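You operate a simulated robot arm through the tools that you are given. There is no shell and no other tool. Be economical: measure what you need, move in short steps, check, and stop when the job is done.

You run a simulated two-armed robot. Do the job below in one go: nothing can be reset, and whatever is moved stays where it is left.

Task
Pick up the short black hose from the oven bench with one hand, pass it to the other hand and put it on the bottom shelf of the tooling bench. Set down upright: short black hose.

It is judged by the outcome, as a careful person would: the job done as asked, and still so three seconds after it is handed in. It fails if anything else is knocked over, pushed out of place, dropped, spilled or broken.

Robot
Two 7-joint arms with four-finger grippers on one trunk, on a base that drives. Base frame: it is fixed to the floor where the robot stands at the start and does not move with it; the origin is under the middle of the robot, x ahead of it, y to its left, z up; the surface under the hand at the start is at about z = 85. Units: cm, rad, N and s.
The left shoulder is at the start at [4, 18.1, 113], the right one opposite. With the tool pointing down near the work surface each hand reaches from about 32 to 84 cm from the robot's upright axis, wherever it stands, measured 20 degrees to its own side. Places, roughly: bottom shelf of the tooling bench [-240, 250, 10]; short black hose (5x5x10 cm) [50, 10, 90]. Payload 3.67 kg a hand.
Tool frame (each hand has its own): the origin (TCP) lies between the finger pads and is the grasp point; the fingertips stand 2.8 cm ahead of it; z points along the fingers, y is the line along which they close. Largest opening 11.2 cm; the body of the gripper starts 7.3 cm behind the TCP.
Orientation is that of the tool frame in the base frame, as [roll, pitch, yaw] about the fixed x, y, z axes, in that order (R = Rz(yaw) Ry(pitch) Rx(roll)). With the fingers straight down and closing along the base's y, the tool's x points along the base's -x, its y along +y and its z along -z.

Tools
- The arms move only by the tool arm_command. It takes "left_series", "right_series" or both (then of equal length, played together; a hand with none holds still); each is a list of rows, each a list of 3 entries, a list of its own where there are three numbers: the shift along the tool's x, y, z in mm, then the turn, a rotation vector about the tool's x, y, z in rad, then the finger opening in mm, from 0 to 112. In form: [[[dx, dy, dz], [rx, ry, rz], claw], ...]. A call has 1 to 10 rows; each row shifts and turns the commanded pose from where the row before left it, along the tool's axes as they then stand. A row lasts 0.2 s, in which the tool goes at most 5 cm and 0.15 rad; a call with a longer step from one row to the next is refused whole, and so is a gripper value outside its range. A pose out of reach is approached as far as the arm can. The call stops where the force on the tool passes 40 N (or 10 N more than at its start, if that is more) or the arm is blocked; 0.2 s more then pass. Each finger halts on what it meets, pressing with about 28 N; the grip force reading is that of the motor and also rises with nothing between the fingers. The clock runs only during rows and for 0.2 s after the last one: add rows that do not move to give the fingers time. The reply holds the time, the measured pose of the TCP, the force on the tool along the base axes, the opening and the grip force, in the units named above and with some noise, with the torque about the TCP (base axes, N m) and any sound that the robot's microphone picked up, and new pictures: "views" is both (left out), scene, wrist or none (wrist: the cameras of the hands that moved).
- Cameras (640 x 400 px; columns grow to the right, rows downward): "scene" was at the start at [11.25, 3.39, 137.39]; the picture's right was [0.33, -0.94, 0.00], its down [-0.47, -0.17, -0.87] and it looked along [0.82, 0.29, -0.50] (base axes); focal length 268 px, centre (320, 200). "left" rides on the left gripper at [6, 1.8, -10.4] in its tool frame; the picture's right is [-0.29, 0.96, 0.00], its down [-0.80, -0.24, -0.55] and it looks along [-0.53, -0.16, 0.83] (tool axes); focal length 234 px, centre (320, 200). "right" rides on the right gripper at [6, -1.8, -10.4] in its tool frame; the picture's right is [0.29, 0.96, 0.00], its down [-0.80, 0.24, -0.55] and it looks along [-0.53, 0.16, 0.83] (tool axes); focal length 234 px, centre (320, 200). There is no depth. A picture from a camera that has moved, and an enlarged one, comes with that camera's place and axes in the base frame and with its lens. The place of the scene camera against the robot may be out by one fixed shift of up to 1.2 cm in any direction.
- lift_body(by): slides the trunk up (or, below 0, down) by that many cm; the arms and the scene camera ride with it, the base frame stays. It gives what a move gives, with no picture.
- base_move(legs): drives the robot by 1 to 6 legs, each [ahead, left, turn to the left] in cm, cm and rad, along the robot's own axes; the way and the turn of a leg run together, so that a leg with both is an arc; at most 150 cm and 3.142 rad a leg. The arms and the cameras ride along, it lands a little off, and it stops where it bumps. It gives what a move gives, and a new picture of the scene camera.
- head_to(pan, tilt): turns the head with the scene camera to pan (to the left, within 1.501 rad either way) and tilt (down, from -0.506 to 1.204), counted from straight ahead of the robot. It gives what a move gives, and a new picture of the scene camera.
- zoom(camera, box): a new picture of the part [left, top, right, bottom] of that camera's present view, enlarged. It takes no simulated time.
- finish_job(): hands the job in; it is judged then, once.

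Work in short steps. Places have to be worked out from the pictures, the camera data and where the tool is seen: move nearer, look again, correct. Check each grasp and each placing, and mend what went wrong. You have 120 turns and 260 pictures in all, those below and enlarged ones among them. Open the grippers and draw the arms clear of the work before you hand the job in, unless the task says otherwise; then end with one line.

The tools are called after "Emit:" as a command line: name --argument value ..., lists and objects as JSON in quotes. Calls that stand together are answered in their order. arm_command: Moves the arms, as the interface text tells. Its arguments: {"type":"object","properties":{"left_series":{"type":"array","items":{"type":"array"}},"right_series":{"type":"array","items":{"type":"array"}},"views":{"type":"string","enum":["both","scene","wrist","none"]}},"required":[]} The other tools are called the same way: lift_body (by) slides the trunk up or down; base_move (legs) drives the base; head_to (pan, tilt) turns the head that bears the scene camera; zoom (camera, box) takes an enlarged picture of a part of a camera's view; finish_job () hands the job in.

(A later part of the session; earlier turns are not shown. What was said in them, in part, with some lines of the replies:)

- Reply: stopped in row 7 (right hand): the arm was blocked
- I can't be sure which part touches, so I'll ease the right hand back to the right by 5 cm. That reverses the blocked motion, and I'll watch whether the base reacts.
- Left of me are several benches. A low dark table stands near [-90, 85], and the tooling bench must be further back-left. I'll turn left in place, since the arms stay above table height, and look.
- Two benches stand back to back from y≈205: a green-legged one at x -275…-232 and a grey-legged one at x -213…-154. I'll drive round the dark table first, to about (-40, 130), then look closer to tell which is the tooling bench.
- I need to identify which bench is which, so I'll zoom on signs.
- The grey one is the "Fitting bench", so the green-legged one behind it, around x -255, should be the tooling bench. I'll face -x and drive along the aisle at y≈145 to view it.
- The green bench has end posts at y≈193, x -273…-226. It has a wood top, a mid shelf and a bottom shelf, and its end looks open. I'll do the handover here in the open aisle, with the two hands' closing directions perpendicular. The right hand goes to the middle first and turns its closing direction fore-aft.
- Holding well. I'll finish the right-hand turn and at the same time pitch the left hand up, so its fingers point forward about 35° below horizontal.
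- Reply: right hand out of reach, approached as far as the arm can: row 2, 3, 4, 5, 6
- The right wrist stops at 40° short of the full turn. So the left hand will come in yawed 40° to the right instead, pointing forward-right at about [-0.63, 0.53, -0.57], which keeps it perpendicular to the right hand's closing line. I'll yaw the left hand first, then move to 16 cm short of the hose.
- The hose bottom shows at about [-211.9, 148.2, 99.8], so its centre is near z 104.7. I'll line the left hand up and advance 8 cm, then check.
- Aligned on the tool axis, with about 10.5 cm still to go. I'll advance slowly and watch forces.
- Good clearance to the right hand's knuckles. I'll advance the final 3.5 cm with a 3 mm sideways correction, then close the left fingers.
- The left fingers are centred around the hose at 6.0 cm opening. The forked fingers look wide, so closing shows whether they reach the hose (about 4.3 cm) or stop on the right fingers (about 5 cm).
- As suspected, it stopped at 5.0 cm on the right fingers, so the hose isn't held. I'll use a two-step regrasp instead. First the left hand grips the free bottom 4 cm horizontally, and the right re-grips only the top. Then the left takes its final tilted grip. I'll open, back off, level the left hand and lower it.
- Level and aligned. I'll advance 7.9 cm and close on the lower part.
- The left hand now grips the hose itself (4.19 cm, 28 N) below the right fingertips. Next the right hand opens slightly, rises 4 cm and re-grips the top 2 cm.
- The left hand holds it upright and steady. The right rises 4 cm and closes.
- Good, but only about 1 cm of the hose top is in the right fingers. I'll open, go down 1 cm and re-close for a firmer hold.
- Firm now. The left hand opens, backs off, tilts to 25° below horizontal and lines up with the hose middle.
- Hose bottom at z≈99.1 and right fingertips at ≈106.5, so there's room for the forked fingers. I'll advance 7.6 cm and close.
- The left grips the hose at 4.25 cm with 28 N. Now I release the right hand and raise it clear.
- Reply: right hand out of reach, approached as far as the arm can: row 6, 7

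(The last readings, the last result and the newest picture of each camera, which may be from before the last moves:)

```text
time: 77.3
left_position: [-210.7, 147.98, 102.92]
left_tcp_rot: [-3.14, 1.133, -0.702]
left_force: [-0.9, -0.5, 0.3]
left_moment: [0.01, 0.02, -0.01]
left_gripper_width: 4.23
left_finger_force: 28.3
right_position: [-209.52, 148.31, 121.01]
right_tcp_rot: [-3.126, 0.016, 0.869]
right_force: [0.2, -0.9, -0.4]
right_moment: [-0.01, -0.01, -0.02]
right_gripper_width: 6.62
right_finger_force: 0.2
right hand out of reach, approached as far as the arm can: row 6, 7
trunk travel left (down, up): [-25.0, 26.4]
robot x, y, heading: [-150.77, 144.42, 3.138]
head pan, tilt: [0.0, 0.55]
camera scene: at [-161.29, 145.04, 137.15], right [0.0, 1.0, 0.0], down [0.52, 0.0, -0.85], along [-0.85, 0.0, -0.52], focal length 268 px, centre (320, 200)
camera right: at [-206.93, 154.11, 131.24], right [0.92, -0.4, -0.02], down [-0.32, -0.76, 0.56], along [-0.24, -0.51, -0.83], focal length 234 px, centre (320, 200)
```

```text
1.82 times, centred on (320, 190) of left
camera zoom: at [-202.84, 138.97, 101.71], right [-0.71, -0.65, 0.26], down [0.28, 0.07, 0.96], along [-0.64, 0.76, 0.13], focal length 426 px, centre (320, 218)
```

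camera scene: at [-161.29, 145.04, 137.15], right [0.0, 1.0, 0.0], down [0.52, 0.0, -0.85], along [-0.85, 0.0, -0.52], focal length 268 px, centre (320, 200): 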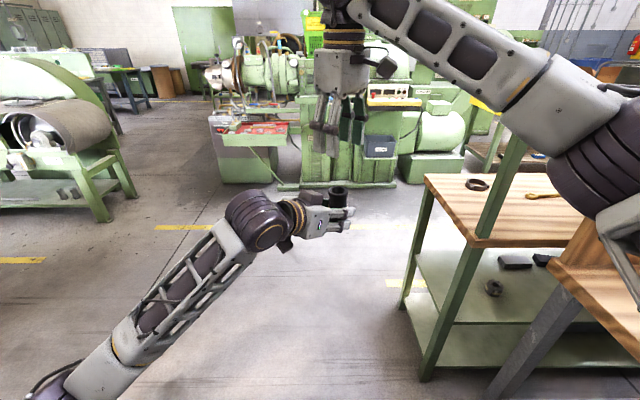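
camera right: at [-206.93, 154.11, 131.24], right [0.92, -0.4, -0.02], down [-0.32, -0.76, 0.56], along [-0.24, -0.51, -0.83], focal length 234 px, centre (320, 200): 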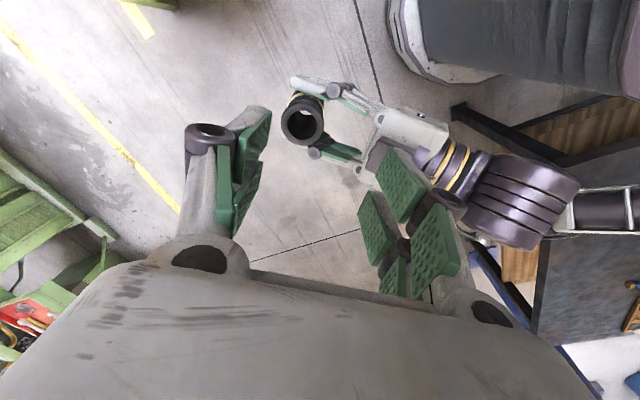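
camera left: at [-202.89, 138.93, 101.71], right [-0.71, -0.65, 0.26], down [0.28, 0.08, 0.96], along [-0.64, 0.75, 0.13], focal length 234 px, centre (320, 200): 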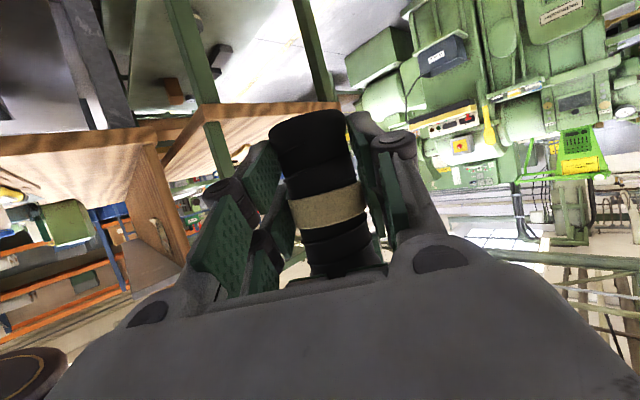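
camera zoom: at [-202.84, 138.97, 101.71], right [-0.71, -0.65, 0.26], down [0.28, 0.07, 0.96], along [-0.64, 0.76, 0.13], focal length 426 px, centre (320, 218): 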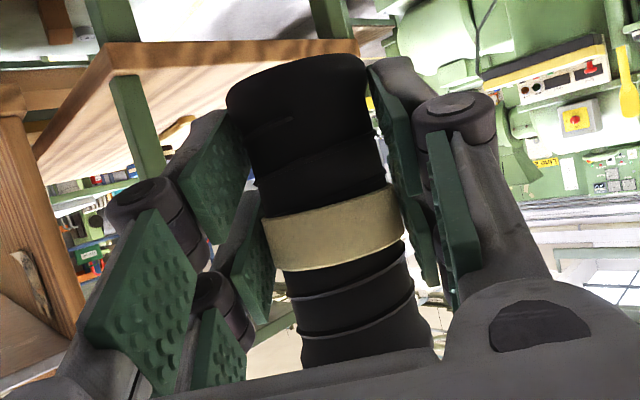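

The handover worked: the left hand holds the hose upright at mid-height and the right is free. I'll move the right hand out to its own side before driving.

Emit:
arm_command --right_series '[[[40, -16, 0], [0, 0, 0], 66], [[40, -16, 0], [0, 0, 0], 66], [[40, -16, 0], [0, 0, 0], 66], [[40, -16, 0], [0, 0, 0], 66], [[40, -16, 0], [0, 0, 0], 66], [[30, -12, 0], [0, 0, 0], 66]]' --views "none"

Emit:
head_to --pan -0.6 --tilt 0.75

```text
time: 78.8
left_position: [-210.78, 148.19, 102.81]
left_tcp_rot: [-3.142, 1.135, -0.706]
left_force: [0.3, 1.0, 0.4]
left_moment: [-0.04, 0.0, -0.06]
left_gripper_width: 4.24
left_finger_force: 27.4
right_position: [-198.1, 168.43, 119.04]
right_tcp_rot: [-3.125, 0.016, 0.865]
right_force: [0.2, 0.3, -0.4]
right_moment: [-0.01, 0.0, -0.02]
right_gripper_width: 6.63
right_finger_force: 0.0
right hand out of reach, approached as far as the arm can: row 3, 4, 5, 6
trunk travel left (down, up): [-25.0, 26.4]
robot x, y, heading: [-151.02, 144.91, 3.142]
head pan, tilt: [0.0, 0.55]
```

```text
time: 79.8
left_position: [-210.78, 147.97, 102.81]
left_tcp_rot: [-3.14, 1.133, -0.703]
left_force: [-0.5, -0.1, 0.2]
left_moment: [-0.01, 0.03, -0.01]
left_gripper_width: 4.25
left_finger_force: 28.7
right_position: [-198.09, 168.54, 119.11]
right_tcp_rot: [-3.125, 0.018, 0.865]
right_force: [-0.2, 0.4, -1.1]
right_moment: [0.01, 0.02, 0.0]
right_gripper_width: 6.62
right_finger_force: 0.0
trunk travel left (down, up): [-25.0, 26.4]
robot x, y, heading: [-151.12, 144.29, 3.133]
head pan, tilt: [-0.6, 0.75]
camera scene: at [-159.12, 149.75, 135.41], right [0.57, 0.82, 0.0], down [0.56, -0.39, -0.73], along [-0.6, 0.42, -0.68], focal length 268 px, centre (320, 200)
```

scene: 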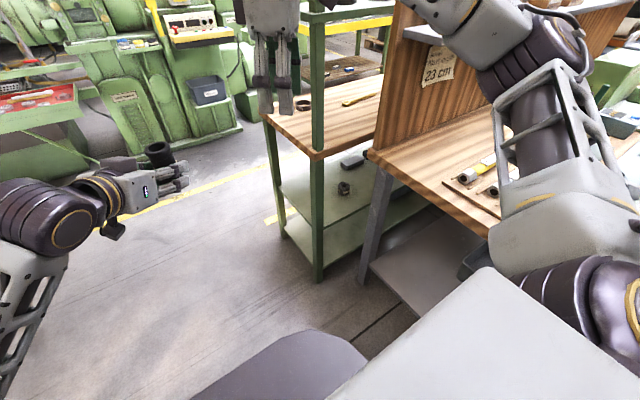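

The right elbow is as far out as it goes, with the benches beyond. I'll slide left away from the benches, drive ahead past the tooling bench's end, then turn right to face it.

Emit:
base_move --legs '[[0, 30, 0], [86, 0, 0], [0, 0, -1.57]]'

Emit:
head_to --pan 0.0 --tilt 0.75

```text
time: 81.3
left_position: [-210.69, 132.14, 103.02]
left_tcp_rot: [-3.133, 1.138, -0.696]
left_force: [0.2, -0.9, -0.5]
left_moment: [0.06, -0.01, -0.08]
left_gripper_width: 4.23
left_finger_force: 28.5
right_position: [-198.16, 152.26, 119.07]
right_tcp_rot: [-3.124, 0.013, 0.866]
right_force: [-0.2, -1.6, 1.0]
right_moment: [0.13, 0.01, -0.03]
right_gripper_width: 6.62
right_finger_force: 0.0
trunk travel left (down, up): [-25.0, 26.4]
robot x, y, heading: [-151.15, 129.24, 3.137]
head pan, tilt: [-0.6, 0.75]
stopped in leg 1: the robot was blocked; the commanded pose is now the measured one
camera scene: at [-159.15, 133.62, 135.44], right [0.57, 0.82, 0.0], down [0.56, -0.38, -0.73], along [-0.6, 0.42, -0.68], focal length 268 px, centre (320, 200)
```

scene: 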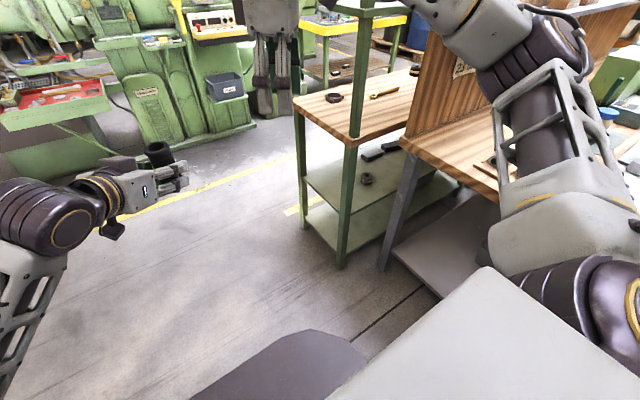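

```text
time: 82.3
left_position: [-210.87, 132.76, 102.96]
left_tcp_rot: [3.141, 1.137, -0.706]
left_force: [-0.5, 0.4, -0.9]
left_moment: [0.08, 0.02, -0.04]
left_gripper_width: 4.25
left_finger_force: 28.3
right_position: [-198.18, 153.13, 119.12]
right_tcp_rot: [-3.126, 0.015, 0.863]
right_force: [-0.2, 0.3, 0.6]
right_moment: [0.02, 0.0, -0.01]
right_gripper_width: 6.6
right_finger_force: 0.0
trunk travel left (down, up): [-25.0, 26.4]
robot x, y, heading: [-150.92, 129.29, 3.134]
head pan, tilt: [0.0, 0.75]
camera scene: at [-160.64, 129.71, 135.41], right [0.01, 1.0, 0.0], down [0.68, 0.0, -0.73], along [-0.73, 0.01, -0.68], focal length 268 px, centre (320, 200)
```

scene: 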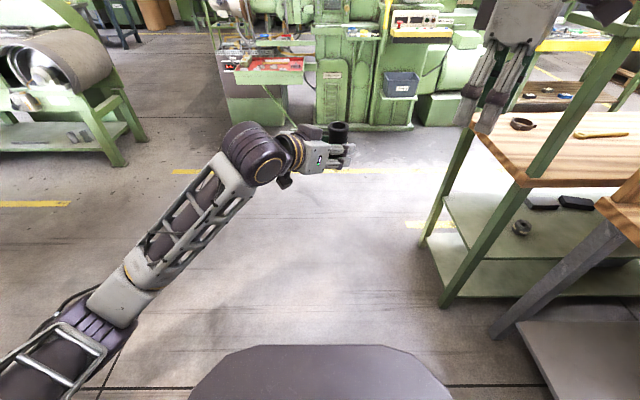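

The base was blocked at y≈129, probably by the dark table on my left. I'll look there.

Emit:
head_to --pan 1.45 --tilt 0.85

```text
time: 83.8
left_position: [-210.8, 132.77, 102.94]
left_tcp_rot: [-3.141, 1.137, -0.707]
left_force: [-0.1, 0.3, -0.5]
left_moment: [0.01, 0.0, 0.03]
left_gripper_width: 4.27
left_finger_force: 28.0
right_position: [-198.03, 153.13, 119.01]
right_tcp_rot: [-3.127, 0.016, 0.864]
right_force: [-0.8, 0.6, -0.9]
right_moment: [0.02, 0.01, 0.01]
right_gripper_width: 6.62
right_finger_force: 0.0
trunk travel left (down, up): [-25.0, 26.4]
robot x, y, heading: [-151.13, 129.3, 3.135]
head pan, tilt: [1.45, 0.85]
camera scene: at [-153.35, 121.97, 134.61], right [-0.99, 0.13, 0.0], down [0.1, 0.75, -0.66], along [-0.08, -0.65, -0.75], focal length 268 px, centre (320, 200)
```

scene: 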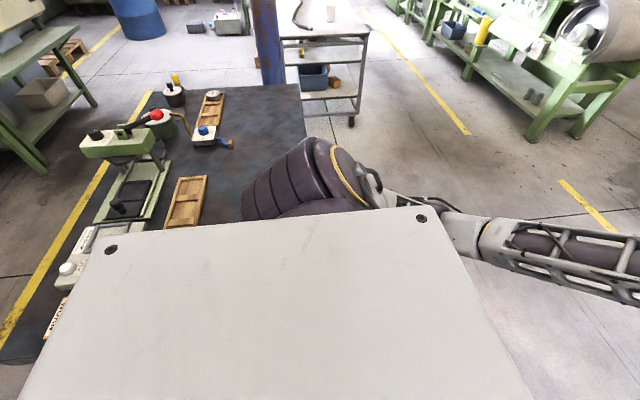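

The base met the edge of the dark table, and nothing on it seems disturbed. I'll ease off 3 cm, drive ahead past the table, then slide left and turn.

Emit:
base_move --legs '[[0, -3, 0], [86, 0, 0]]'

Emit:
base_move --legs '[[0, 18, 0], [0, 0, -1.57]]'

Emit:
head_to --pan 0.0 --tilt 0.65

```text
time: 89.0
left_position: [-297.37, 135.84, 102.86]
left_tcp_rot: [3.141, 1.134, -0.702]
left_force: [0.1, -0.2, -1.6]
left_moment: [0.01, 0.0, 0.0]
left_gripper_width: 4.27
left_finger_force: 28.1
right_position: [-284.81, 156.29, 118.99]
right_tcp_rot: [-3.124, 0.015, 0.868]
right_force: [-0.3, 0.2, 0.1]
right_moment: [0.04, -0.03, 0.03]
right_gripper_width: 6.59
right_finger_force: 0.1
trunk travel left (down, up): [-25.0, 26.4]
robot x, y, heading: [-237.83, 132.6, 3.141]
head pan, tilt: [1.45, 0.85]
camera scene: at [-239.82, 125.29, 134.61], right [-0.99, 0.12, 0.0], down [0.09, 0.75, -0.66], along [-0.08, -0.66, -0.75], focal length 268 px, centre (320, 200)
```

scene: 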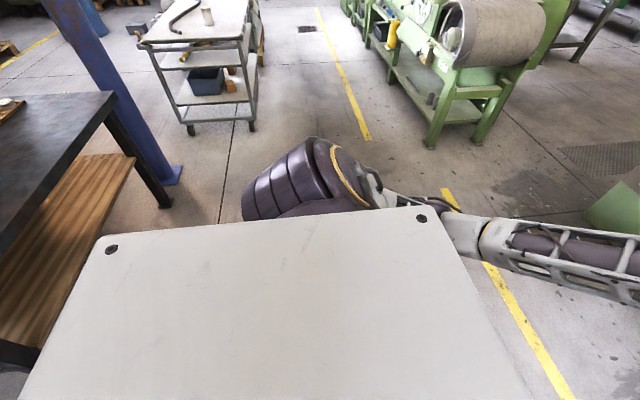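

```text
time: 94.8
left_position: [-234.07, 174.36, 103.02]
left_tcp_rot: [3.141, 1.135, -2.274]
left_force: [0.2, 1.1, -0.6]
left_moment: [0.0, 0.02, 0.01]
left_gripper_width: 4.25
left_finger_force: 28.2
right_position: [-213.79, 161.78, 119.12]
right_tcp_rot: [-3.127, 0.014, -0.707]
right_force: [0.5, -0.4, 0.2]
right_moment: [0.02, 0.02, 0.0]
right_gripper_width: 6.61
right_finger_force: 0.1
trunk travel left (down, up): [-25.0, 26.4]
robot x, y, heading: [-237.35, 114.38, 1.571]
head pan, tilt: [1.45, 0.85]
camera scene: at [-244.54, 117.9, 134.61], right [0.12, 0.99, 0.0], down [0.75, -0.09, -0.66], along [-0.66, 0.08, -0.75], focal length 268 px, centre (320, 200)
```

scene: 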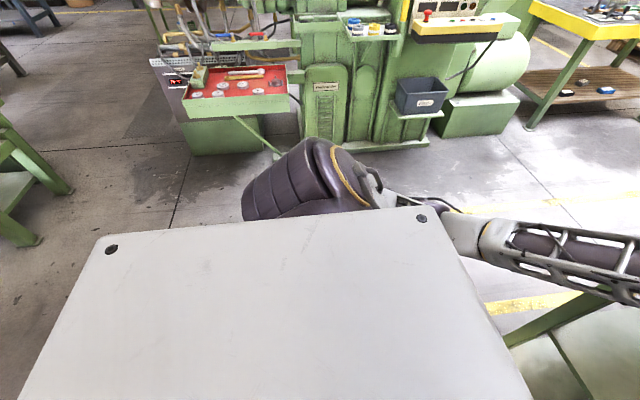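

```text
time: 96.3
left_position: [-234.06, 174.35, 102.91]
left_tcp_rot: [3.139, 1.134, -2.274]
left_force: [-0.4, -0.2, -1.9]
left_moment: [0.02, 0.03, 0.01]
left_gripper_width: 4.25
left_finger_force: 28.2
right_position: [-213.74, 161.78, 118.97]
right_tcp_rot: [-3.126, 0.016, -0.705]
right_force: [-0.2, 1.2, -0.3]
right_moment: [0.01, -0.01, -0.01]
right_gripper_width: 6.6
right_finger_force: 0.1
trunk travel left (down, up): [-25.0, 26.4]
robot x, y, heading: [-237.14, 114.52, 1.566]
head pan, tilt: [0.0, 0.649]
camera scene: at [-236.76, 125.62, 136.27], right [1.0, 0.0, 0.0], down [0.0, -0.6, -0.8], along [0.0, 0.8, -0.6], focal length 268 px, centre (320, 200)
```

scene: 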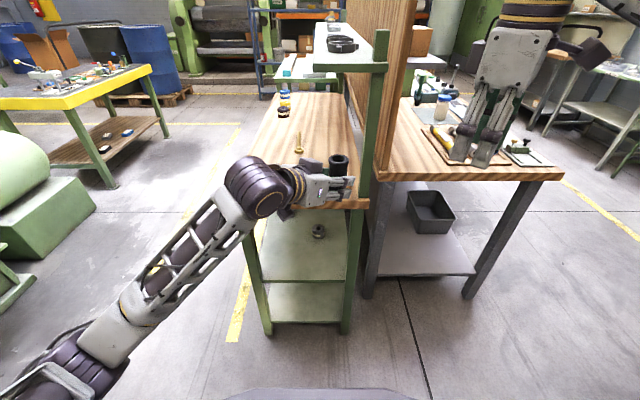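

I'm facing the bench's end: posts at x≈-264 and -224, y≈193. I'll zoom in to measure the bottom shelf and see what is on it.

Emit:
zoom --camera "scene" --box '[220, 190, 400, 350]'

```text
2.50 times, centred on (310, 270) of scene
camera zoom: at [-236.76, 125.62, 136.27], right [1.0, 0.0, 0.0], down [0.0, -0.6, -0.8], along [0.0, 0.8, -0.6], focal length 669 px, centre (345, 25)
```

zoom: 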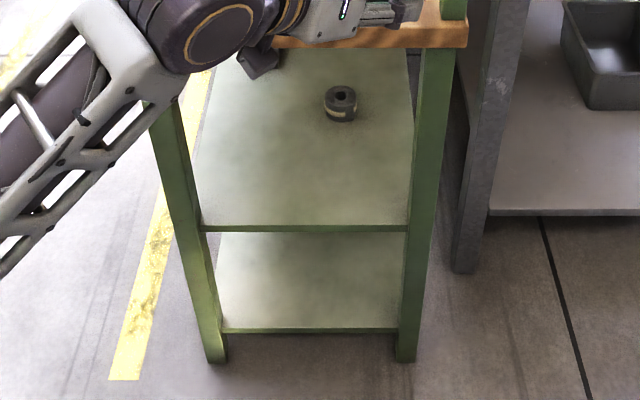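

The end bay is clear. Bottom shelf top is at z≈11.5, the mid shelf at z≈43.5, and the shelf spans x≈-261…-226. I'll straighten the left hand to point at the bench, then lower the trunk.

Emit:
arm_command --left_series '[[[0, 0, 0], [-0.127, 0, -0.059], 30], [[0, 0, 0], [-0.127, 0, -0.059], 30], [[0, 0, 0], [-0.127, 0, -0.059], 30], [[0, 0, 0], [-0.127, 0, -0.059], 30], [[0, 0, 0], [-0.127, 0, -0.059], 30], [[0, 0, 0], [0, 0, 0], 30]]' --views "none"

Emit:
lift_body --by -25

Emit:
head_to --pan 0.0 --tilt 0.65

```text
time: 97.7
left_position: [-234.14, 174.29, 103.0]
left_tcp_rot: [-3.141, 1.136, -1.571]
left_force: [0.9, -0.1, -1.2]
left_moment: [-0.03, -0.01, 0.0]
left_gripper_width: 4.23
left_finger_force: 28.3
right_position: [-213.79, 161.58, 119.05]
right_tcp_rot: [-3.125, 0.015, -0.705]
right_force: [-0.4, -0.6, 0.4]
right_moment: [0.0, -0.04, 0.0]
right_gripper_width: 6.61
right_finger_force: 0.2
trunk travel left (down, up): [-25.0, 26.4]
robot x, y, heading: [-237.64, 114.21, 1.564]
head pan, tilt: [0.0, 0.649]
```

```text
time: 100.3
left_position: [-234.03, 174.28, 78.07]
left_tcp_rot: [3.14, 1.136, -1.575]
left_force: [1.0, -0.9, -0.9]
left_moment: [-0.01, 0.01, 0.05]
left_gripper_width: 4.23
left_finger_force: 28.0
right_position: [-213.66, 161.71, 94.07]
right_tcp_rot: [-3.125, 0.016, -0.706]
right_force: [0.6, 0.2, -0.4]
right_moment: [0.03, 0.02, 0.0]
right_gripper_width: 6.6
right_finger_force: 0.0
trunk travel left (down, up): [0.0, 51.4]
robot x, y, heading: [-237.77, 114.5, 1.572]
head pan, tilt: [0.0, 0.649]
```

```text
time: 100.9
left_position: [-233.93, 174.26, 77.97]
left_tcp_rot: [3.141, 1.137, -1.573]
left_force: [-0.4, -0.9, -1.1]
left_moment: [0.02, -0.05, 0.01]
left_gripper_width: 4.24
left_finger_force: 27.7
right_position: [-213.73, 161.79, 94.06]
right_tcp_rot: [-3.127, 0.015, -0.705]
right_force: [-0.4, 0.5, 0.9]
right_moment: [-0.03, 0.0, 0.0]
right_gripper_width: 6.57
right_finger_force: 0.0
trunk travel left (down, up): [0.0, 51.4]
robot x, y, heading: [-237.67, 114.6, 1.57]
head pan, tilt: [0.0, 0.649]
camera scene: at [-236.75, 125.61, 111.34], right [1.0, 0.0, 0.0], down [0.0, -0.6, -0.8], along [0.0, 0.8, -0.6], focal length 268 px, centre (320, 200)
```

scene: 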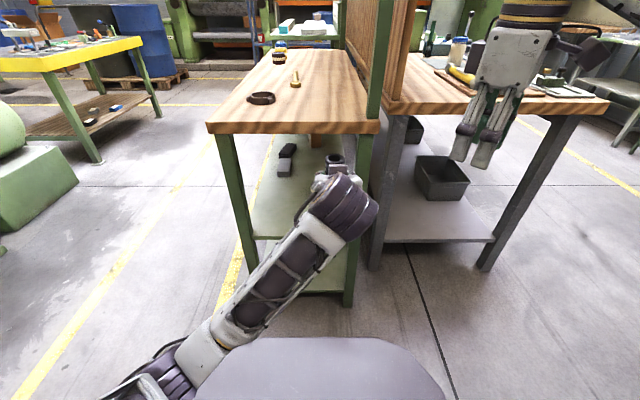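

The hose rides well. Now I lower the left hand down in front of the bench end, shifting 10 cm left toward x≈-244.

Emit:
arm_command --left_series '[[[41, 8, 19], [0, 0, 0], 30], [[41, 8, 19], [0, 0, 0], 30], [[41, 8, 19], [0, 0, 0], 30], [[41, 8, 19], [0, 0, 0], 30], [[41, 8, 19], [0, 0, 0], 30], [[41, 8, 19], [0, 0, 0], 30], [[41, 8, 19], [0, 0, 0], 30]]' --views "both"

```text
time: 102.3
left_position: [-243.37, 180.87, 60.35]
left_tcp_rot: [3.027, 1.309, -1.631]
left_force: [-0.5, 0.3, -1.3]
left_moment: [-0.02, 0.0, 0.01]
left_gripper_width: 4.27
left_finger_force: 27.9
right_position: [-213.7, 161.78, 93.88]
right_tcp_rot: [-3.125, 0.016, -0.705]
right_force: [0.6, -0.4, -0.3]
right_moment: [0.0, -0.02, -0.02]
right_gripper_width: 6.6
right_finger_force: 0.0
trunk travel left (down, up): [0.0, 51.4]
robot x, y, heading: [-237.2, 114.39, 1.566]
head pan, tilt: [0.0, 0.649]
stopped in row 7 (left hand): the arm was blocked; the commanded pose is now the measured one
camera scene: at [-236.76, 125.64, 111.23], right [1.0, 0.0, 0.0], down [0.0, -0.61, -0.8], along [0.0, 0.8, -0.61], focal length 268 px, centre (320, 200)
camera left: at [-244.65, 169.14, 57.16], right [-0.95, 0.02, 0.31], down [0.28, -0.31, 0.91], along [0.12, 0.95, 0.29], focal length 234 px, centre (320, 200)
```

scene: 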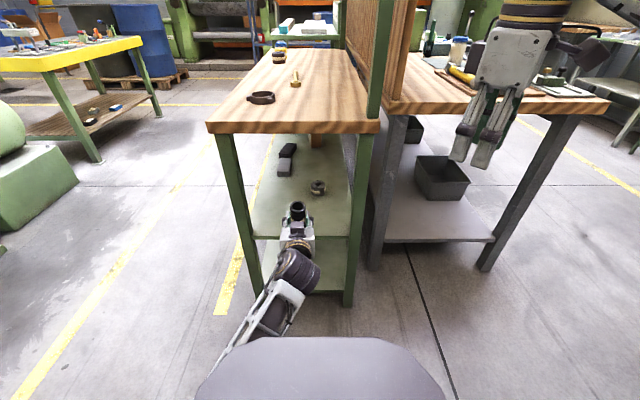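
left: 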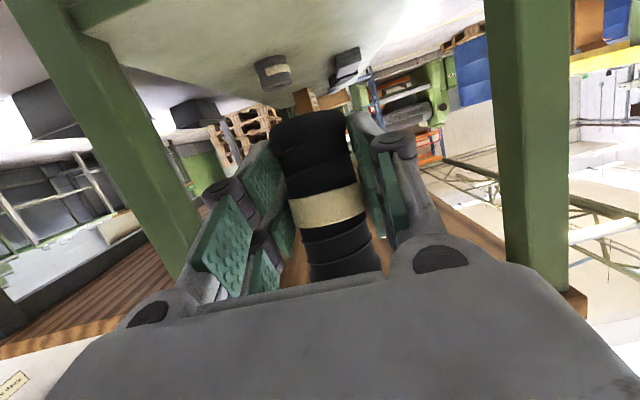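

The arm was blocked on the way down, most likely forearm against my own base, since the robot didn't move and the tool force is nil. The hose is still held. I'll come up, back and to the left, and restore the orientation, so the arm can go down beside the base instead of in front of it.

Emit:
arm_command --left_series '[[[-24, 25, -27], [0, 0, 0], 30], [[-24, 25, -27], [0, 0, 0], 30], [[-24, 25, -27], [0, 0, 0], 30], [[-24, 25, -27], [0, 0, 0], 30], [[0, 0, 0], [0.029, 0.087, -0.005], 30], [[0, 0, 0], [0.029, 0.087, -0.005], 30], [[0, 0, 0], [0, 0, 0], 30]]' --views "none"

Emit:
head_to --pan 0.6 --tilt 0.9

```text
time: 103.9
left_position: [-253.36, 172.29, 72.36]
left_tcp_rot: [3.093, 1.13, -1.604]
left_force: [0.9, 0.4, -0.8]
left_moment: [0.01, -0.02, 0.01]
left_gripper_width: 4.26
left_finger_force: 27.7
right_position: [-213.82, 161.76, 94.01]
right_tcp_rot: [-3.126, 0.016, -0.705]
right_force: [-0.5, 0.3, -0.2]
right_moment: [-0.01, 0.0, -0.04]
right_gripper_width: 6.6
right_finger_force: 0.1
trunk travel left (down, up): [0.0, 51.4]
robot x, y, heading: [-237.55, 114.3, 1.565]
head pan, tilt: [0.0, 0.649]
```

```text
time: 104.9
left_position: [-253.47, 172.37, 72.46]
left_tcp_rot: [3.097, 1.134, -1.601]
left_force: [-0.7, 0.2, -0.6]
left_moment: [-0.03, 0.03, 0.04]
left_gripper_width: 4.26
left_finger_force: 28.4
right_position: [-213.68, 161.72, 94.16]
right_tcp_rot: [-3.124, 0.016, -0.705]
right_force: [0.0, 0.3, -0.1]
right_moment: [0.0, 0.0, 0.04]
right_gripper_width: 6.61
right_finger_force: 0.1
trunk travel left (down, up): [0.0, 51.4]
robot x, y, heading: [-237.53, 114.68, 1.564]
head pan, tilt: [0.6, 0.901]
camera scene: at [-241.03, 123.18, 109.29], right [0.83, 0.56, 0.0], down [0.44, -0.65, -0.62], along [-0.35, 0.51, -0.78], focal length 268 px, centre (320, 200)
```

scene: 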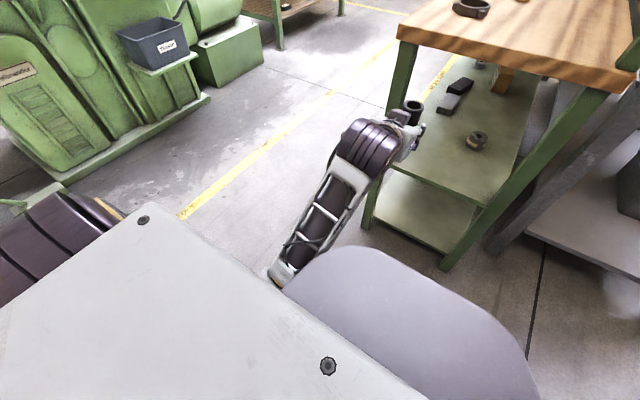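

The base is tall and reaches about 34 cm ahead, so the arm must go down beside it. I'll move the left hand 26 cm further to the left at this height and check the arm's shape.

Emit:
arm_command --left_series '[[[0, 43, 0], [0, 0, 0], 30], [[0, 43, 0], [0, 0, 0], 30], [[0, 43, 0], [0, 0, 0], 30], [[0, 43, 0], [0, 0, 0], 30], [[0, 43, 0], [0, 0, 0], 30], [[0, 43, 0], [0, 0, 0], 30], [[0, 0, 0], [0, 0, 0], 30]]' --views "scene"

```text
time: 106.5
left_position: [-278.26, 172.16, 72.71]
left_tcp_rot: [-3.141, 1.136, -1.57]
left_force: [0.3, -0.1, -0.3]
left_moment: [-0.02, 0.0, -0.01]
left_gripper_width: 4.24
left_finger_force: 28.2
right_position: [-213.74, 161.74, 94.15]
right_tcp_rot: [-3.125, 0.016, -0.706]
right_force: [0.8, 0.0, -0.3]
right_moment: [0.02, -0.03, 0.0]
right_gripper_width: 6.59
right_finger_force: 0.1
trunk travel left (down, up): [0.0, 51.4]
robot x, y, heading: [-237.62, 114.34, 1.566]
head pan, tilt: [0.6, 0.901]
camera scene: at [-241.03, 123.18, 109.29], right [0.83, 0.56, 0.0], down [0.44, -0.65, -0.62], along [-0.35, 0.51, -0.78], focal length 268 px, centre (320, 200)
```

scene: 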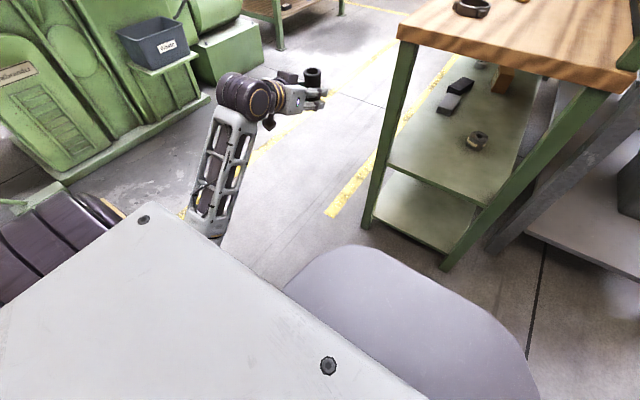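

The orientation is exact again and the arm is beside the base. I'll lower it 27 cm.

Emit:
arm_command --left_series '[[[41, 0, 19], [0, 0, 0], 30], [[41, 0, 19], [0, 0, 0], 30], [[41, 0, 19], [0, 0, 0], 30], [[41, 0, 19], [0, 0, 0], 30], [[41, 0, 19], [0, 0, 0], 30], [[41, 0, 19], [0, 0, 0], 30], [[0, 0, 0], [0, 0, 0], 30]]' --views "scene"

```text
time: 108.1
left_position: [-278.15, 172.21, 45.57]
left_tcp_rot: [-3.14, 1.134, -1.568]
left_force: [0.0, -0.5, -1.8]
left_moment: [0.01, 0.01, -0.01]
left_gripper_width: 4.25
left_finger_force: 27.8
right_position: [-213.68, 161.61, 93.93]
right_tcp_rot: [-3.127, 0.016, -0.705]
right_force: [-0.3, -0.5, -0.4]
right_moment: [-0.03, -0.02, -0.01]
right_gripper_width: 6.57
right_finger_force: 0.0
trunk travel left (down, up): [0.0, 51.4]
robot x, y, heading: [-237.55, 114.51, 1.564]
head pan, tilt: [0.6, 0.901]
camera scene: at [-241.04, 123.17, 109.29], right [0.83, 0.56, 0.0], down [0.44, -0.65, -0.62], along [-0.35, 0.51, -0.78], focal length 268 px, centre (320, 200)
```

scene: 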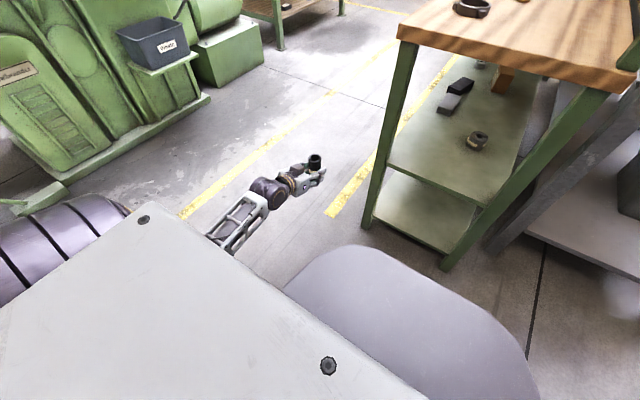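

That works well. I'll go on down to z≈20.

Emit:
arm_command --left_series '[[[38, 0, 18], [0, 0, 0], 30], [[38, 0, 18], [0, 0, 0], 30], [[38, 0, 18], [0, 0, 0], 30], [[38, 0, 18], [0, 0, 0], 30], [[38, 0, 18], [0, 0, 0], 30], [[38, 0, 18], [0, 0, 0], 30], [[0, 0, 0], [0, 0, 0], 30]]' --views "both"

```text
time: 109.7
left_position: [-278.0, 172.37, 20.33]
left_tcp_rot: [-3.138, 1.135, -1.566]
left_force: [0.2, -0.2, -0.8]
left_moment: [-0.02, -0.02, 0.03]
left_gripper_width: 4.23
left_finger_force: 28.5
right_position: [-213.67, 161.79, 94.08]
right_tcp_rot: [-3.125, 0.017, -0.707]
right_force: [0.8, 0.8, 0.5]
right_moment: [-0.02, 0.01, 0.0]
right_gripper_width: 6.62
right_finger_force: 0.0
trunk travel left (down, up): [0.0, 51.4]
robot x, y, heading: [-237.37, 114.4, 1.564]
head pan, tilt: [0.6, 0.901]
camera scene: at [-241.05, 123.16, 109.29], right [0.83, 0.56, 0.0], down [0.44, -0.65, -0.62], along [-0.35, 0.51, -0.78], focal length 268 px, centre (320, 200)
camera left: at [-279.95, 160.42, 19.23], right [-0.96, 0.12, 0.26], down [0.24, -0.17, 0.96], along [0.16, 0.98, 0.13], focal length 234 px, centre (320, 200)
```

scene: 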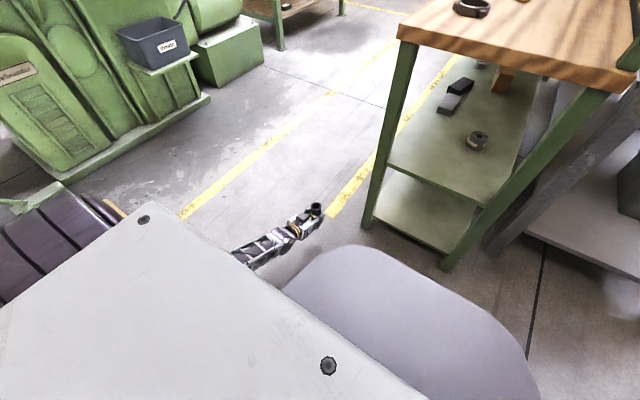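
left: 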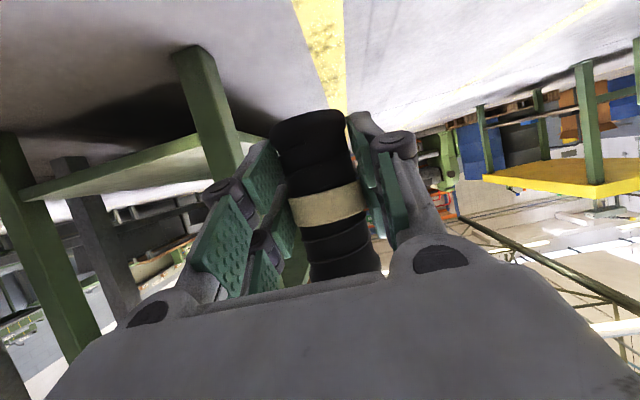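

The hand is at z≈20 with the hose upright. I'll draw the right hand back a little, then slide the base right 34 cm so the hose lines up with the bay's middle (x≈-244).

Emit:
arm_command --right_series '[[[26, 30, 0], [0, 0, 0], 66], [[26, 30, 0], [0, 0, 0], 66]]' --views "none"

Emit:
base_move --legs '[[0, -34, 0]]'

Emit:
head_to --pan 0.55 --tilt 0.8

Emit:
zoom --camera "left" --box '[0, 0, 640, 400]'

```text
time: 110.3
left_position: [-278.1, 172.38, 20.49]
left_tcp_rot: [-3.14, 1.134, -1.566]
left_force: [0.1, -0.2, -0.7]
left_moment: [0.0, 0.0, 0.02]
left_gripper_width: 4.25
left_finger_force: 27.9
right_position: [-213.53, 153.8, 93.88]
right_tcp_rot: [-3.126, 0.015, -0.705]
right_force: [0.4, -0.6, 0.3]
right_moment: [-0.02, -0.01, 0.01]
right_gripper_width: 6.62
right_finger_force: 0.2
trunk travel left (down, up): [0.0, 51.4]
robot x, y, heading: [-237.65, 114.76, 1.569]
head pan, tilt: [0.6, 0.901]
```

```text
time: 112.6
left_position: [-244.05, 172.29, 20.4]
left_tcp_rot: [-3.141, 1.134, -1.568]
left_force: [-0.7, -0.2, -1.1]
left_moment: [-0.03, -0.03, 0.03]
left_gripper_width: 4.23
left_finger_force: 28.0
right_position: [-179.64, 153.76, 93.73]
right_tcp_rot: [-3.126, 0.015, -0.706]
right_force: [-0.4, -0.2, -0.9]
right_moment: [-0.01, 0.01, -0.01]
right_gripper_width: 6.61
right_finger_force: 0.1
trunk travel left (down, up): [0.0, 51.4]
robot x, y, heading: [-203.36, 114.2, 1.566]
head pan, tilt: [0.6, 0.901]
camera scene: at [-206.97, 123.04, 109.29], right [0.83, 0.56, 0.0], down [0.44, -0.65, -0.62], along [-0.35, 0.51, -0.78], focal length 268 px, centre (320, 200)
```

scene: 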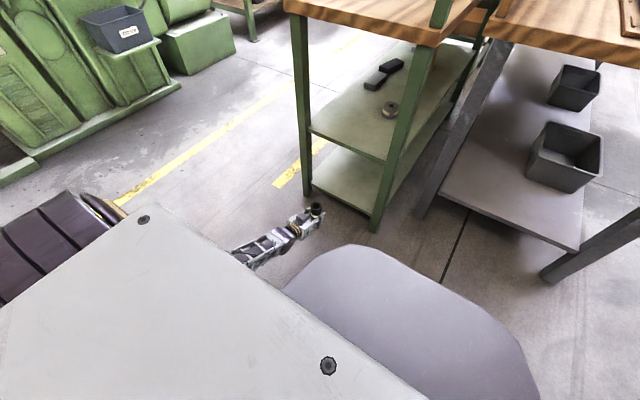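

```text
time: 113.3
left_position: [-244.2, 172.21, 20.37]
left_tcp_rot: [-3.139, 1.136, -1.567]
left_force: [0.0, 0.0, -1.4]
left_moment: [0.0, 0.01, 0.02]
left_gripper_width: 4.24
left_finger_force: 27.7
right_position: [-179.69, 153.86, 93.89]
right_tcp_rot: [-3.125, 0.016, -0.706]
right_force: [-0.3, -0.3, 0.6]
right_moment: [0.01, 0.02, -0.03]
right_gripper_width: 6.59
right_finger_force: 0.1
trunk travel left (down, up): [0.0, 51.4]
robot x, y, heading: [-203.57, 114.71, 1.572]
head pan, tilt: [0.55, 0.799]
camera scene: at [-206.98, 123.69, 110.08], right [0.85, 0.52, 0.0], down [0.37, -0.61, -0.7], along [-0.36, 0.6, -0.72], focal length 268 px, centre (320, 200)
```

scene: 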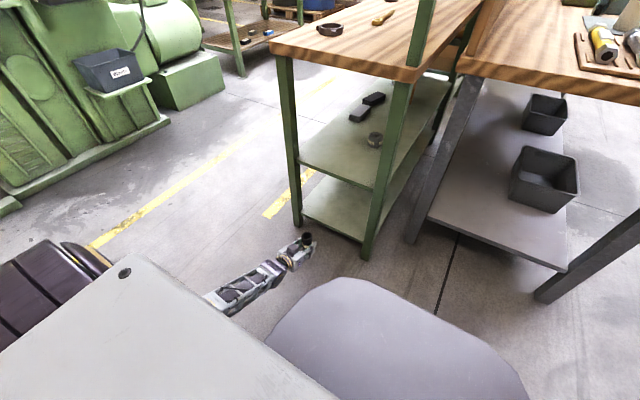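

```text
1.00 times, centred on (320, 200) of left (not enlarged: the box is as wide or as high as the picture)
camera zoom: at [-245.96, 160.29, 19.25], right [-0.96, 0.12, 0.26], down [0.24, -0.16, 0.96], along [0.16, 0.98, 0.13], focal length 234 px, centre (320, 200)
```

zoom: 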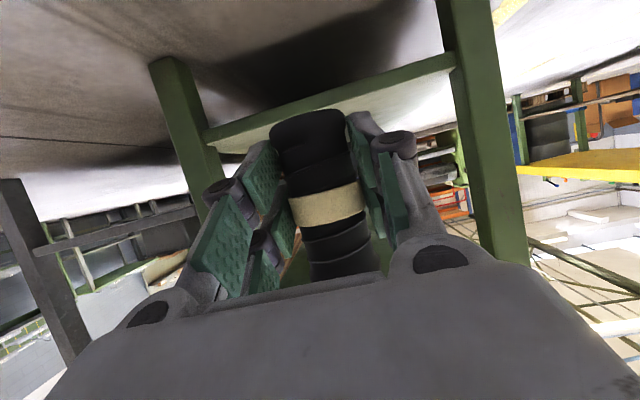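

Aligned with the bay centre (posts at x≈-263 and -224). The hose bottom is at z≈16.8 and the shelf top at ≈12. I'll drive 28 cm straight in.

Emit:
base_move --legs '[[28, 0, 0]]'

Emit:
zoom --camera "left" --box '[0, 0, 640, 400]'

Emit:
head_to --pan 0.7 --tilt 1.0

```text
time: 115.3
left_position: [-244.1, 200.12, 20.39]
left_tcp_rot: [-3.14, 1.132, -1.566]
left_force: [0.8, -0.3, -1.1]
left_moment: [-0.02, -0.02, 0.01]
left_gripper_width: 4.23
left_finger_force: 27.9
right_position: [-179.57, 181.74, 93.77]
right_tcp_rot: [-3.127, 0.015, -0.705]
right_force: [-0.2, 1.3, 0.3]
right_moment: [0.0, 0.02, 0.02]
right_gripper_width: 6.61
right_finger_force: 0.0
trunk travel left (down, up): [0.0, 51.4]
robot x, y, heading: [-203.53, 142.55, 1.569]
head pan, tilt: [0.55, 0.799]
camera scene: at [-206.91, 151.68, 110.07], right [0.85, 0.52, 0.0], down [0.37, -0.61, -0.7], along [-0.36, 0.59, -0.72], focal length 268 px, centre (320, 200)
```

scene: 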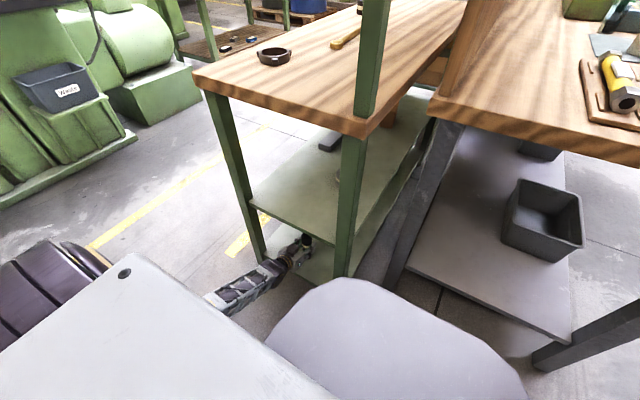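

```text
1.00 times, centred on (320, 200) of left (not enlarged: the box is as wide or as high as the picture)
camera zoom: at [-245.94, 188.16, 19.21], right [-0.96, 0.12, 0.26], down [0.24, -0.16, 0.96], along [0.16, 0.98, 0.13], focal length 234 px, centre (320, 200)
```

zoom: 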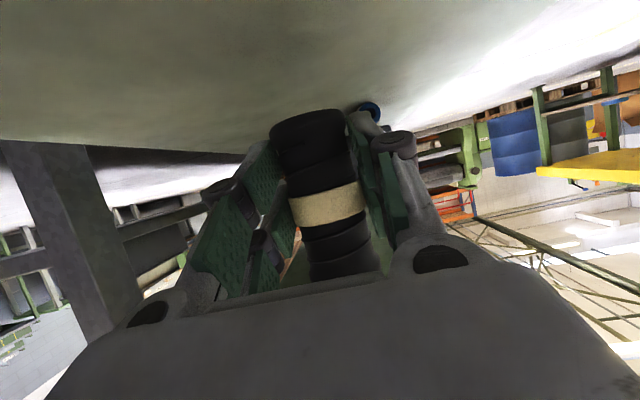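

```text
time: 116.0
left_position: [-244.03, 200.16, 20.36]
left_tcp_rot: [-3.14, 1.135, -1.565]
left_force: [-0.2, 0.3, -1.7]
left_moment: [-0.04, 0.0, 0.02]
left_gripper_width: 4.22
left_finger_force: 28.3
right_position: [-179.62, 181.73, 93.78]
right_tcp_rot: [-3.124, 0.016, -0.702]
right_force: [0.4, 0.2, 0.3]
right_moment: [-0.02, -0.03, -0.02]
right_gripper_width: 6.59
right_finger_force: 0.1
trunk travel left (down, up): [0.0, 51.4]
robot x, y, heading: [-203.28, 142.1, 1.569]
head pan, tilt: [0.7, 1.0]
camera scene: at [-207.18, 150.07, 108.57], right [0.77, 0.64, 0.0], down [0.54, -0.65, -0.54], along [-0.35, 0.41, -0.84], focal length 268 px, centre (320, 200)
```

scene: 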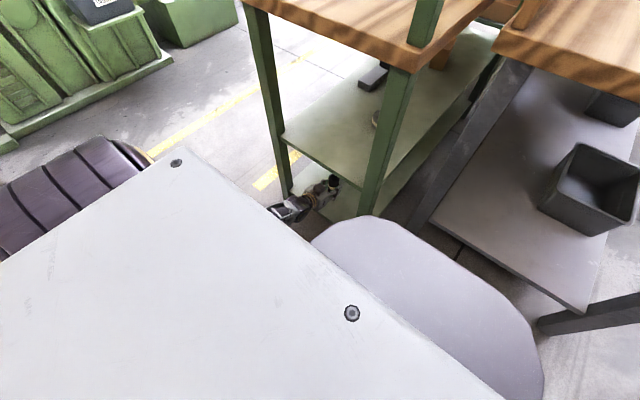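

The hose is over the shelf about 8 cm inside the edge, and there's nothing else near except a small blue ring at y≈224. I'll lower 3.5 cm, then feel for contact.

Emit:
arm_command --left_series '[[[16, 0, 7], [0, 0, 0], 30], [[16, 0, 8], [0, 0, 0], 30], [[0, 0, 0], [0, 0, 0], 30]]' --views "wrist"

Emit:
zoom --camera "scene" --box '[260, 150, 400, 230]'

```text
time: 116.8
left_position: [-244.21, 200.01, 16.97]
left_tcp_rot: [-3.138, 1.135, -1.565]
left_force: [0.0, -0.9, -1.5]
left_moment: [-0.01, -0.01, -0.02]
left_gripper_width: 4.23
left_finger_force: 28.5
right_position: [-179.64, 181.65, 93.79]
right_tcp_rot: [-3.125, 0.015, -0.705]
right_force: [0.1, -0.2, -1.2]
right_moment: [-0.04, 0.01, 0.0]
right_gripper_width: 6.59
right_finger_force: 0.1
trunk travel left (down, up): [0.0, 51.4]
robot x, y, heading: [-203.25, 141.9, 1.572]
head pan, tilt: [0.7, 1.0]
camera left: at [-245.96, 188.14, 15.69], right [-0.96, 0.12, 0.26], down [0.24, -0.16, 0.96], along [0.16, 0.98, 0.13], focal length 234 px, centre (320, 200)
```

left: 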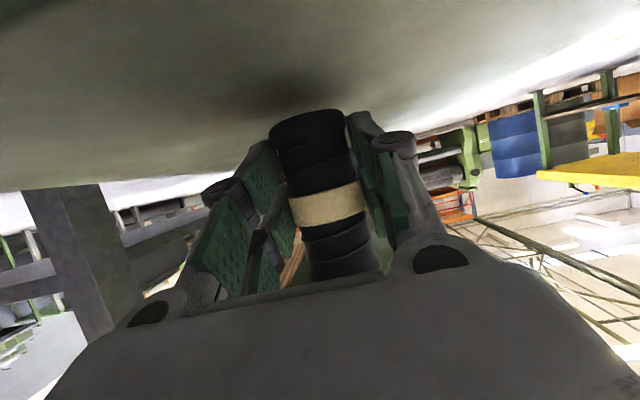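

```text
4.57 times, centred on (330, 190) of scene
camera zoom: at [-207.18, 150.06, 108.57], right [0.77, 0.64, 0.0], down [0.54, -0.65, -0.54], along [-0.35, 0.41, -0.84], focal length 1223 px, centre (274, 246)
```

zoom: 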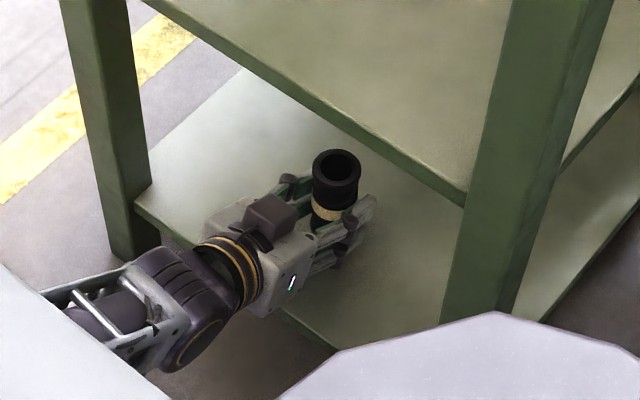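

Very near the shelf now, with a shadow showing under the hose. I'll lower in 3 mm steps and read the force.

Emit:
arm_command --left_series '[[[2.7, 0, 1.3], [0, 0, 0], 30], [[2.7, 0, 1.3], [0, 0, 0], 30], [[2.7, 0, 1.3], [0, 0, 0], 30], [[0, 0, 0], [0, 0, 0], 30]]' --views "none"

```text
time: 117.8
left_position: [-244.22, 200.15, 16.04]
left_tcp_rot: [-3.14, 1.134, -1.565]
left_force: [0.1, 0.7, -0.2]
left_moment: [-0.03, -0.02, 0.01]
left_gripper_width: 4.22
left_finger_force: 27.9
right_position: [-179.6, 181.68, 93.8]
right_tcp_rot: [-3.126, 0.015, -0.703]
right_force: [0.2, -0.2, 0.5]
right_moment: [0.02, 0.0, -0.02]
right_gripper_width: 6.58
right_finger_force: 0.0
trunk travel left (down, up): [0.0, 51.4]
robot x, y, heading: [-203.51, 142.24, 1.573]
head pan, tilt: [0.7, 1.0]
```

No contact yet, so I'll continue down in 3 mm steps.

Emit:
arm_command --left_series '[[[2.7, 0, 1.3], [0, 0, 0], 30], [[2.7, 0, 1.3], [0, 0, 0], 30], [[0, 0, 0], [0, 0, 0], 30]]' --views "wrist"

```text
time: 118.6
left_position: [-244.04, 200.22, 15.54]
left_tcp_rot: [-3.14, 1.138, -1.571]
left_force: [2.6, -15.2, 22.3]
left_moment: [-0.25, -0.18, -0.09]
left_gripper_width: 4.23
left_finger_force: 28.0
right_position: [-179.57, 181.55, 93.77]
right_tcp_rot: [-3.125, 0.017, -0.704]
right_force: [1.2, 0.4, 0.5]
right_moment: [-0.01, 0.03, -0.02]
right_gripper_width: 6.59
right_finger_force: 0.0
trunk travel left (down, up): [0.0, 51.4]
robot x, y, heading: [-203.62, 142.45, 1.565]
head pan, tilt: [0.7, 1.0]
camera left: at [-245.92, 188.26, 14.45], right [-0.96, 0.12, 0.26], down [0.24, -0.17, 0.96], along [0.16, 0.98, 0.13], focal length 234 px, centre (320, 200)
```

left: 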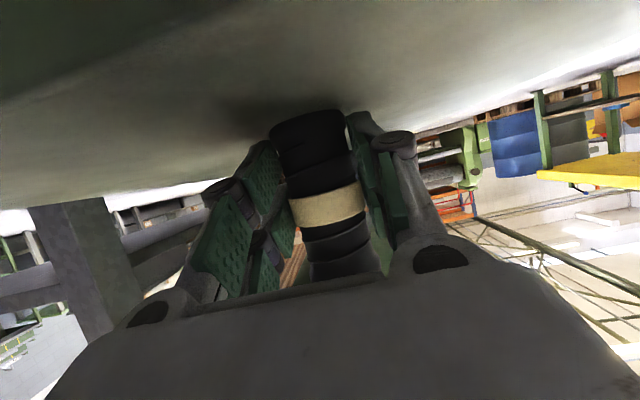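

The contact torque places the contact about 1.3 cm ahead of and 3.6 cm below the TCP, which is the hose bottom standing on the shelf. I'll ease up 2 mm to take off the load.

Emit:
arm_command --left_series '[[[-1.8, 0, -0.8], [0, 0, 0], 30], [[0, 0, 0], [0, 0, 0], 30]]' --views "none"

```text
time: 119.2
left_position: [-244.06, 200.19, 15.65]
left_tcp_rot: [-3.141, 1.137, -1.569]
left_force: [0.9, 2.0, 6.4]
left_moment: [0.31, -0.05, -0.05]
left_gripper_width: 4.24
left_finger_force: 28.0
right_position: [-179.6, 181.64, 93.85]
right_tcp_rot: [-3.125, 0.014, -0.703]
right_force: [-0.4, -0.5, 0.1]
right_moment: [0.02, 0.01, -0.01]
right_gripper_width: 6.59
right_finger_force: 0.0
trunk travel left (down, up): [0.0, 51.4]
robot x, y, heading: [-203.55, 142.12, 1.565]
head pan, tilt: [0.7, 1.0]
```

Light contact (6 N). I'll open the fingers gently.

Emit:
arm_command --left_series '[[[0, 0, 0], [0, 0, 0], 44], [[0, 0, 0], [0, 0, 0], 50], [[0, 0, 0], [0, 0, 0], 60], [[0, 0, 0], [0, 0, 0], 75], [[0, 0, 0], [0, 0, 0], 90], [[0, 0, 0], [0, 0, 0], 90]]' --views "both"

Emit:
zoom --camera "scene" --box '[260, 150, 400, 230]'

```text
time: 120.6
left_position: [-244.14, 200.11, 15.59]
left_tcp_rot: [-3.14, 1.134, -1.566]
left_force: [0.5, 0.1, -0.3]
left_moment: [-0.03, 0.02, 0.02]
left_gripper_width: 8.98
left_finger_force: 0.1
right_position: [-179.62, 181.64, 93.8]
right_tcp_rot: [-3.127, 0.015, -0.704]
right_force: [-0.2, -0.2, 0.5]
right_moment: [0.04, -0.02, -0.04]
right_gripper_width: 6.6
right_finger_force: 0.0
trunk travel left (down, up): [0.0, 51.4]
robot x, y, heading: [-203.02, 141.95, 1.571]
head pan, tilt: [0.7, 1.0]
camera scene: at [-207.18, 150.05, 108.57], right [0.77, 0.64, 0.0], down [0.54, -0.65, -0.54], along [-0.35, 0.41, -0.84], focal length 268 px, centre (320, 200)
camera left: at [-245.96, 188.18, 14.45], right [-0.96, 0.12, 0.26], down [0.24, -0.16, 0.96], along [0.16, 0.98, 0.13], focal length 234 px, centre (320, 200)
```

scene: 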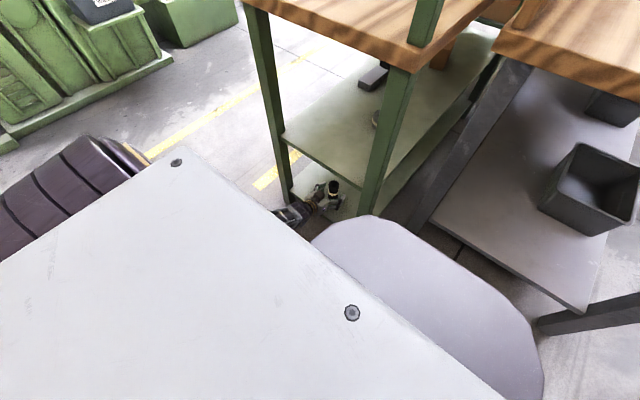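
left: 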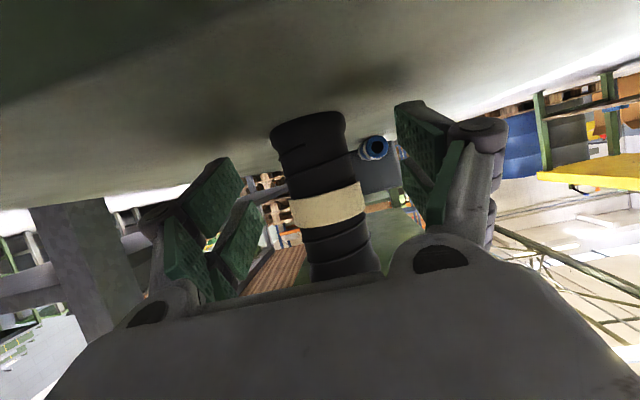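

```text
4.57 times, centred on (330, 190) of scene
camera zoom: at [-207.18, 150.05, 108.57], right [0.77, 0.64, 0.0], down [0.54, -0.65, -0.54], along [-0.35, 0.41, -0.84], focal length 1223 px, centre (274, 246)
```

zoom: 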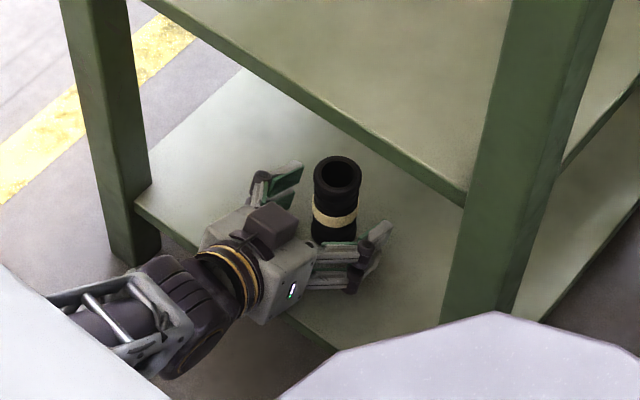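

The hose stands upright and free between the open fingers. I'll back the base straight out 30 cm.

Emit:
base_move --legs '[[-30, 0, 0]]'

Emit:
zoom --camera "left" --box '[0, 0, 640, 400]'

Emit:
zoom --camera "scene" --box '[230, 80, 430, 230]'

```text
time: 122.7
left_position: [-244.12, 170.53, 15.71]
left_tcp_rot: [-3.139, 1.134, -1.57]
left_force: [-0.1, 0.9, -0.5]
left_moment: [0.0, -0.01, -0.02]
left_gripper_width: 9.01
left_finger_force: 0.1
right_position: [-179.54, 151.66, 93.71]
right_tcp_rot: [-3.127, 0.015, -0.706]
right_force: [0.0, -0.1, -0.4]
right_moment: [-0.02, -0.02, 0.0]
right_gripper_width: 6.59
right_finger_force: 0.0
trunk travel left (down, up): [0.0, 51.4]
robot x, y, heading: [-203.43, 112.61, 1.562]
head pan, tilt: [0.7, 1.0]
camera scene: at [-207.28, 120.14, 108.57], right [0.77, 0.64, 0.0], down [0.54, -0.65, -0.54], along [-0.35, 0.42, -0.84], focal length 268 px, centre (320, 200)
```

scene: 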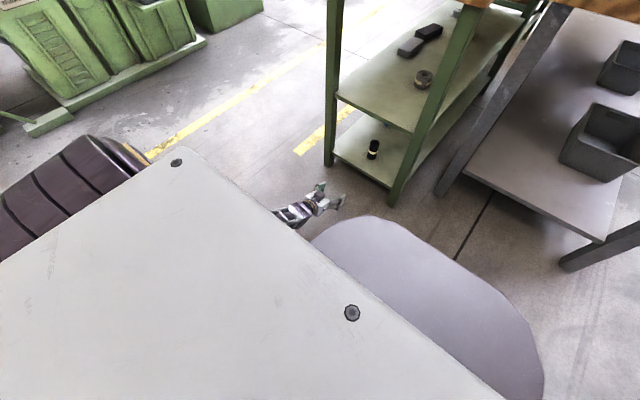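

```text
1.00 times, centred on (320, 200) of left (not enlarged: the box is as wide or as high as the picture)
camera zoom: at [-245.92, 158.47, 14.48], right [-0.96, 0.12, 0.26], down [0.24, -0.17, 0.96], along [0.16, 0.98, 0.13], focal length 234 px, centre (320, 200)
```

zoom: 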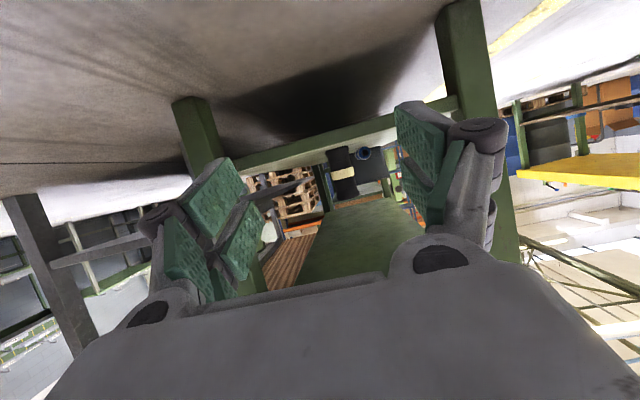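

```text
2.67 times, centred on (330, 155) of scene
camera zoom: at [-207.28, 120.14, 108.57], right [0.77, 0.64, 0.0], down [0.54, -0.65, -0.54], along [-0.35, 0.42, -0.84], focal length 713 px, centre (293, 320)
```

zoom: 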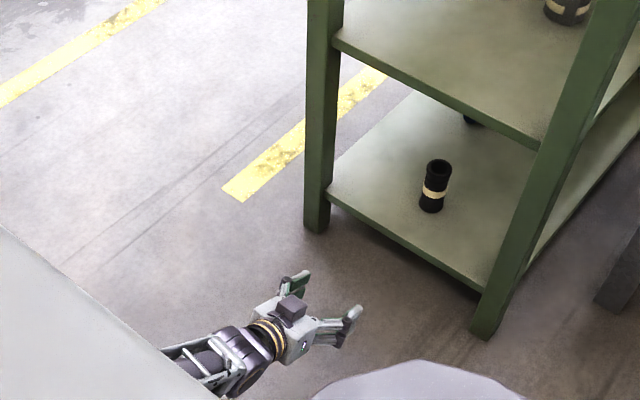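

The hose stands upright on the bottom shelf of the bench at [-244, 250], which matches the place given for the tooling bench. Both hands are open and clear, and nothing nearby is disturbed. I'll hand it in.

Emit:
finish_job

```text
The job is handed in.
```

The short black hose was picked up with the right hand, passed to the left and set upright on the bottom shelf of the tooling bench. On the way an arm jammed near the oven's vent lever and shoved the base, and the base bumped the dark table. I saw nothing displaced, but I couldn't confirm the lever hadn't moved.
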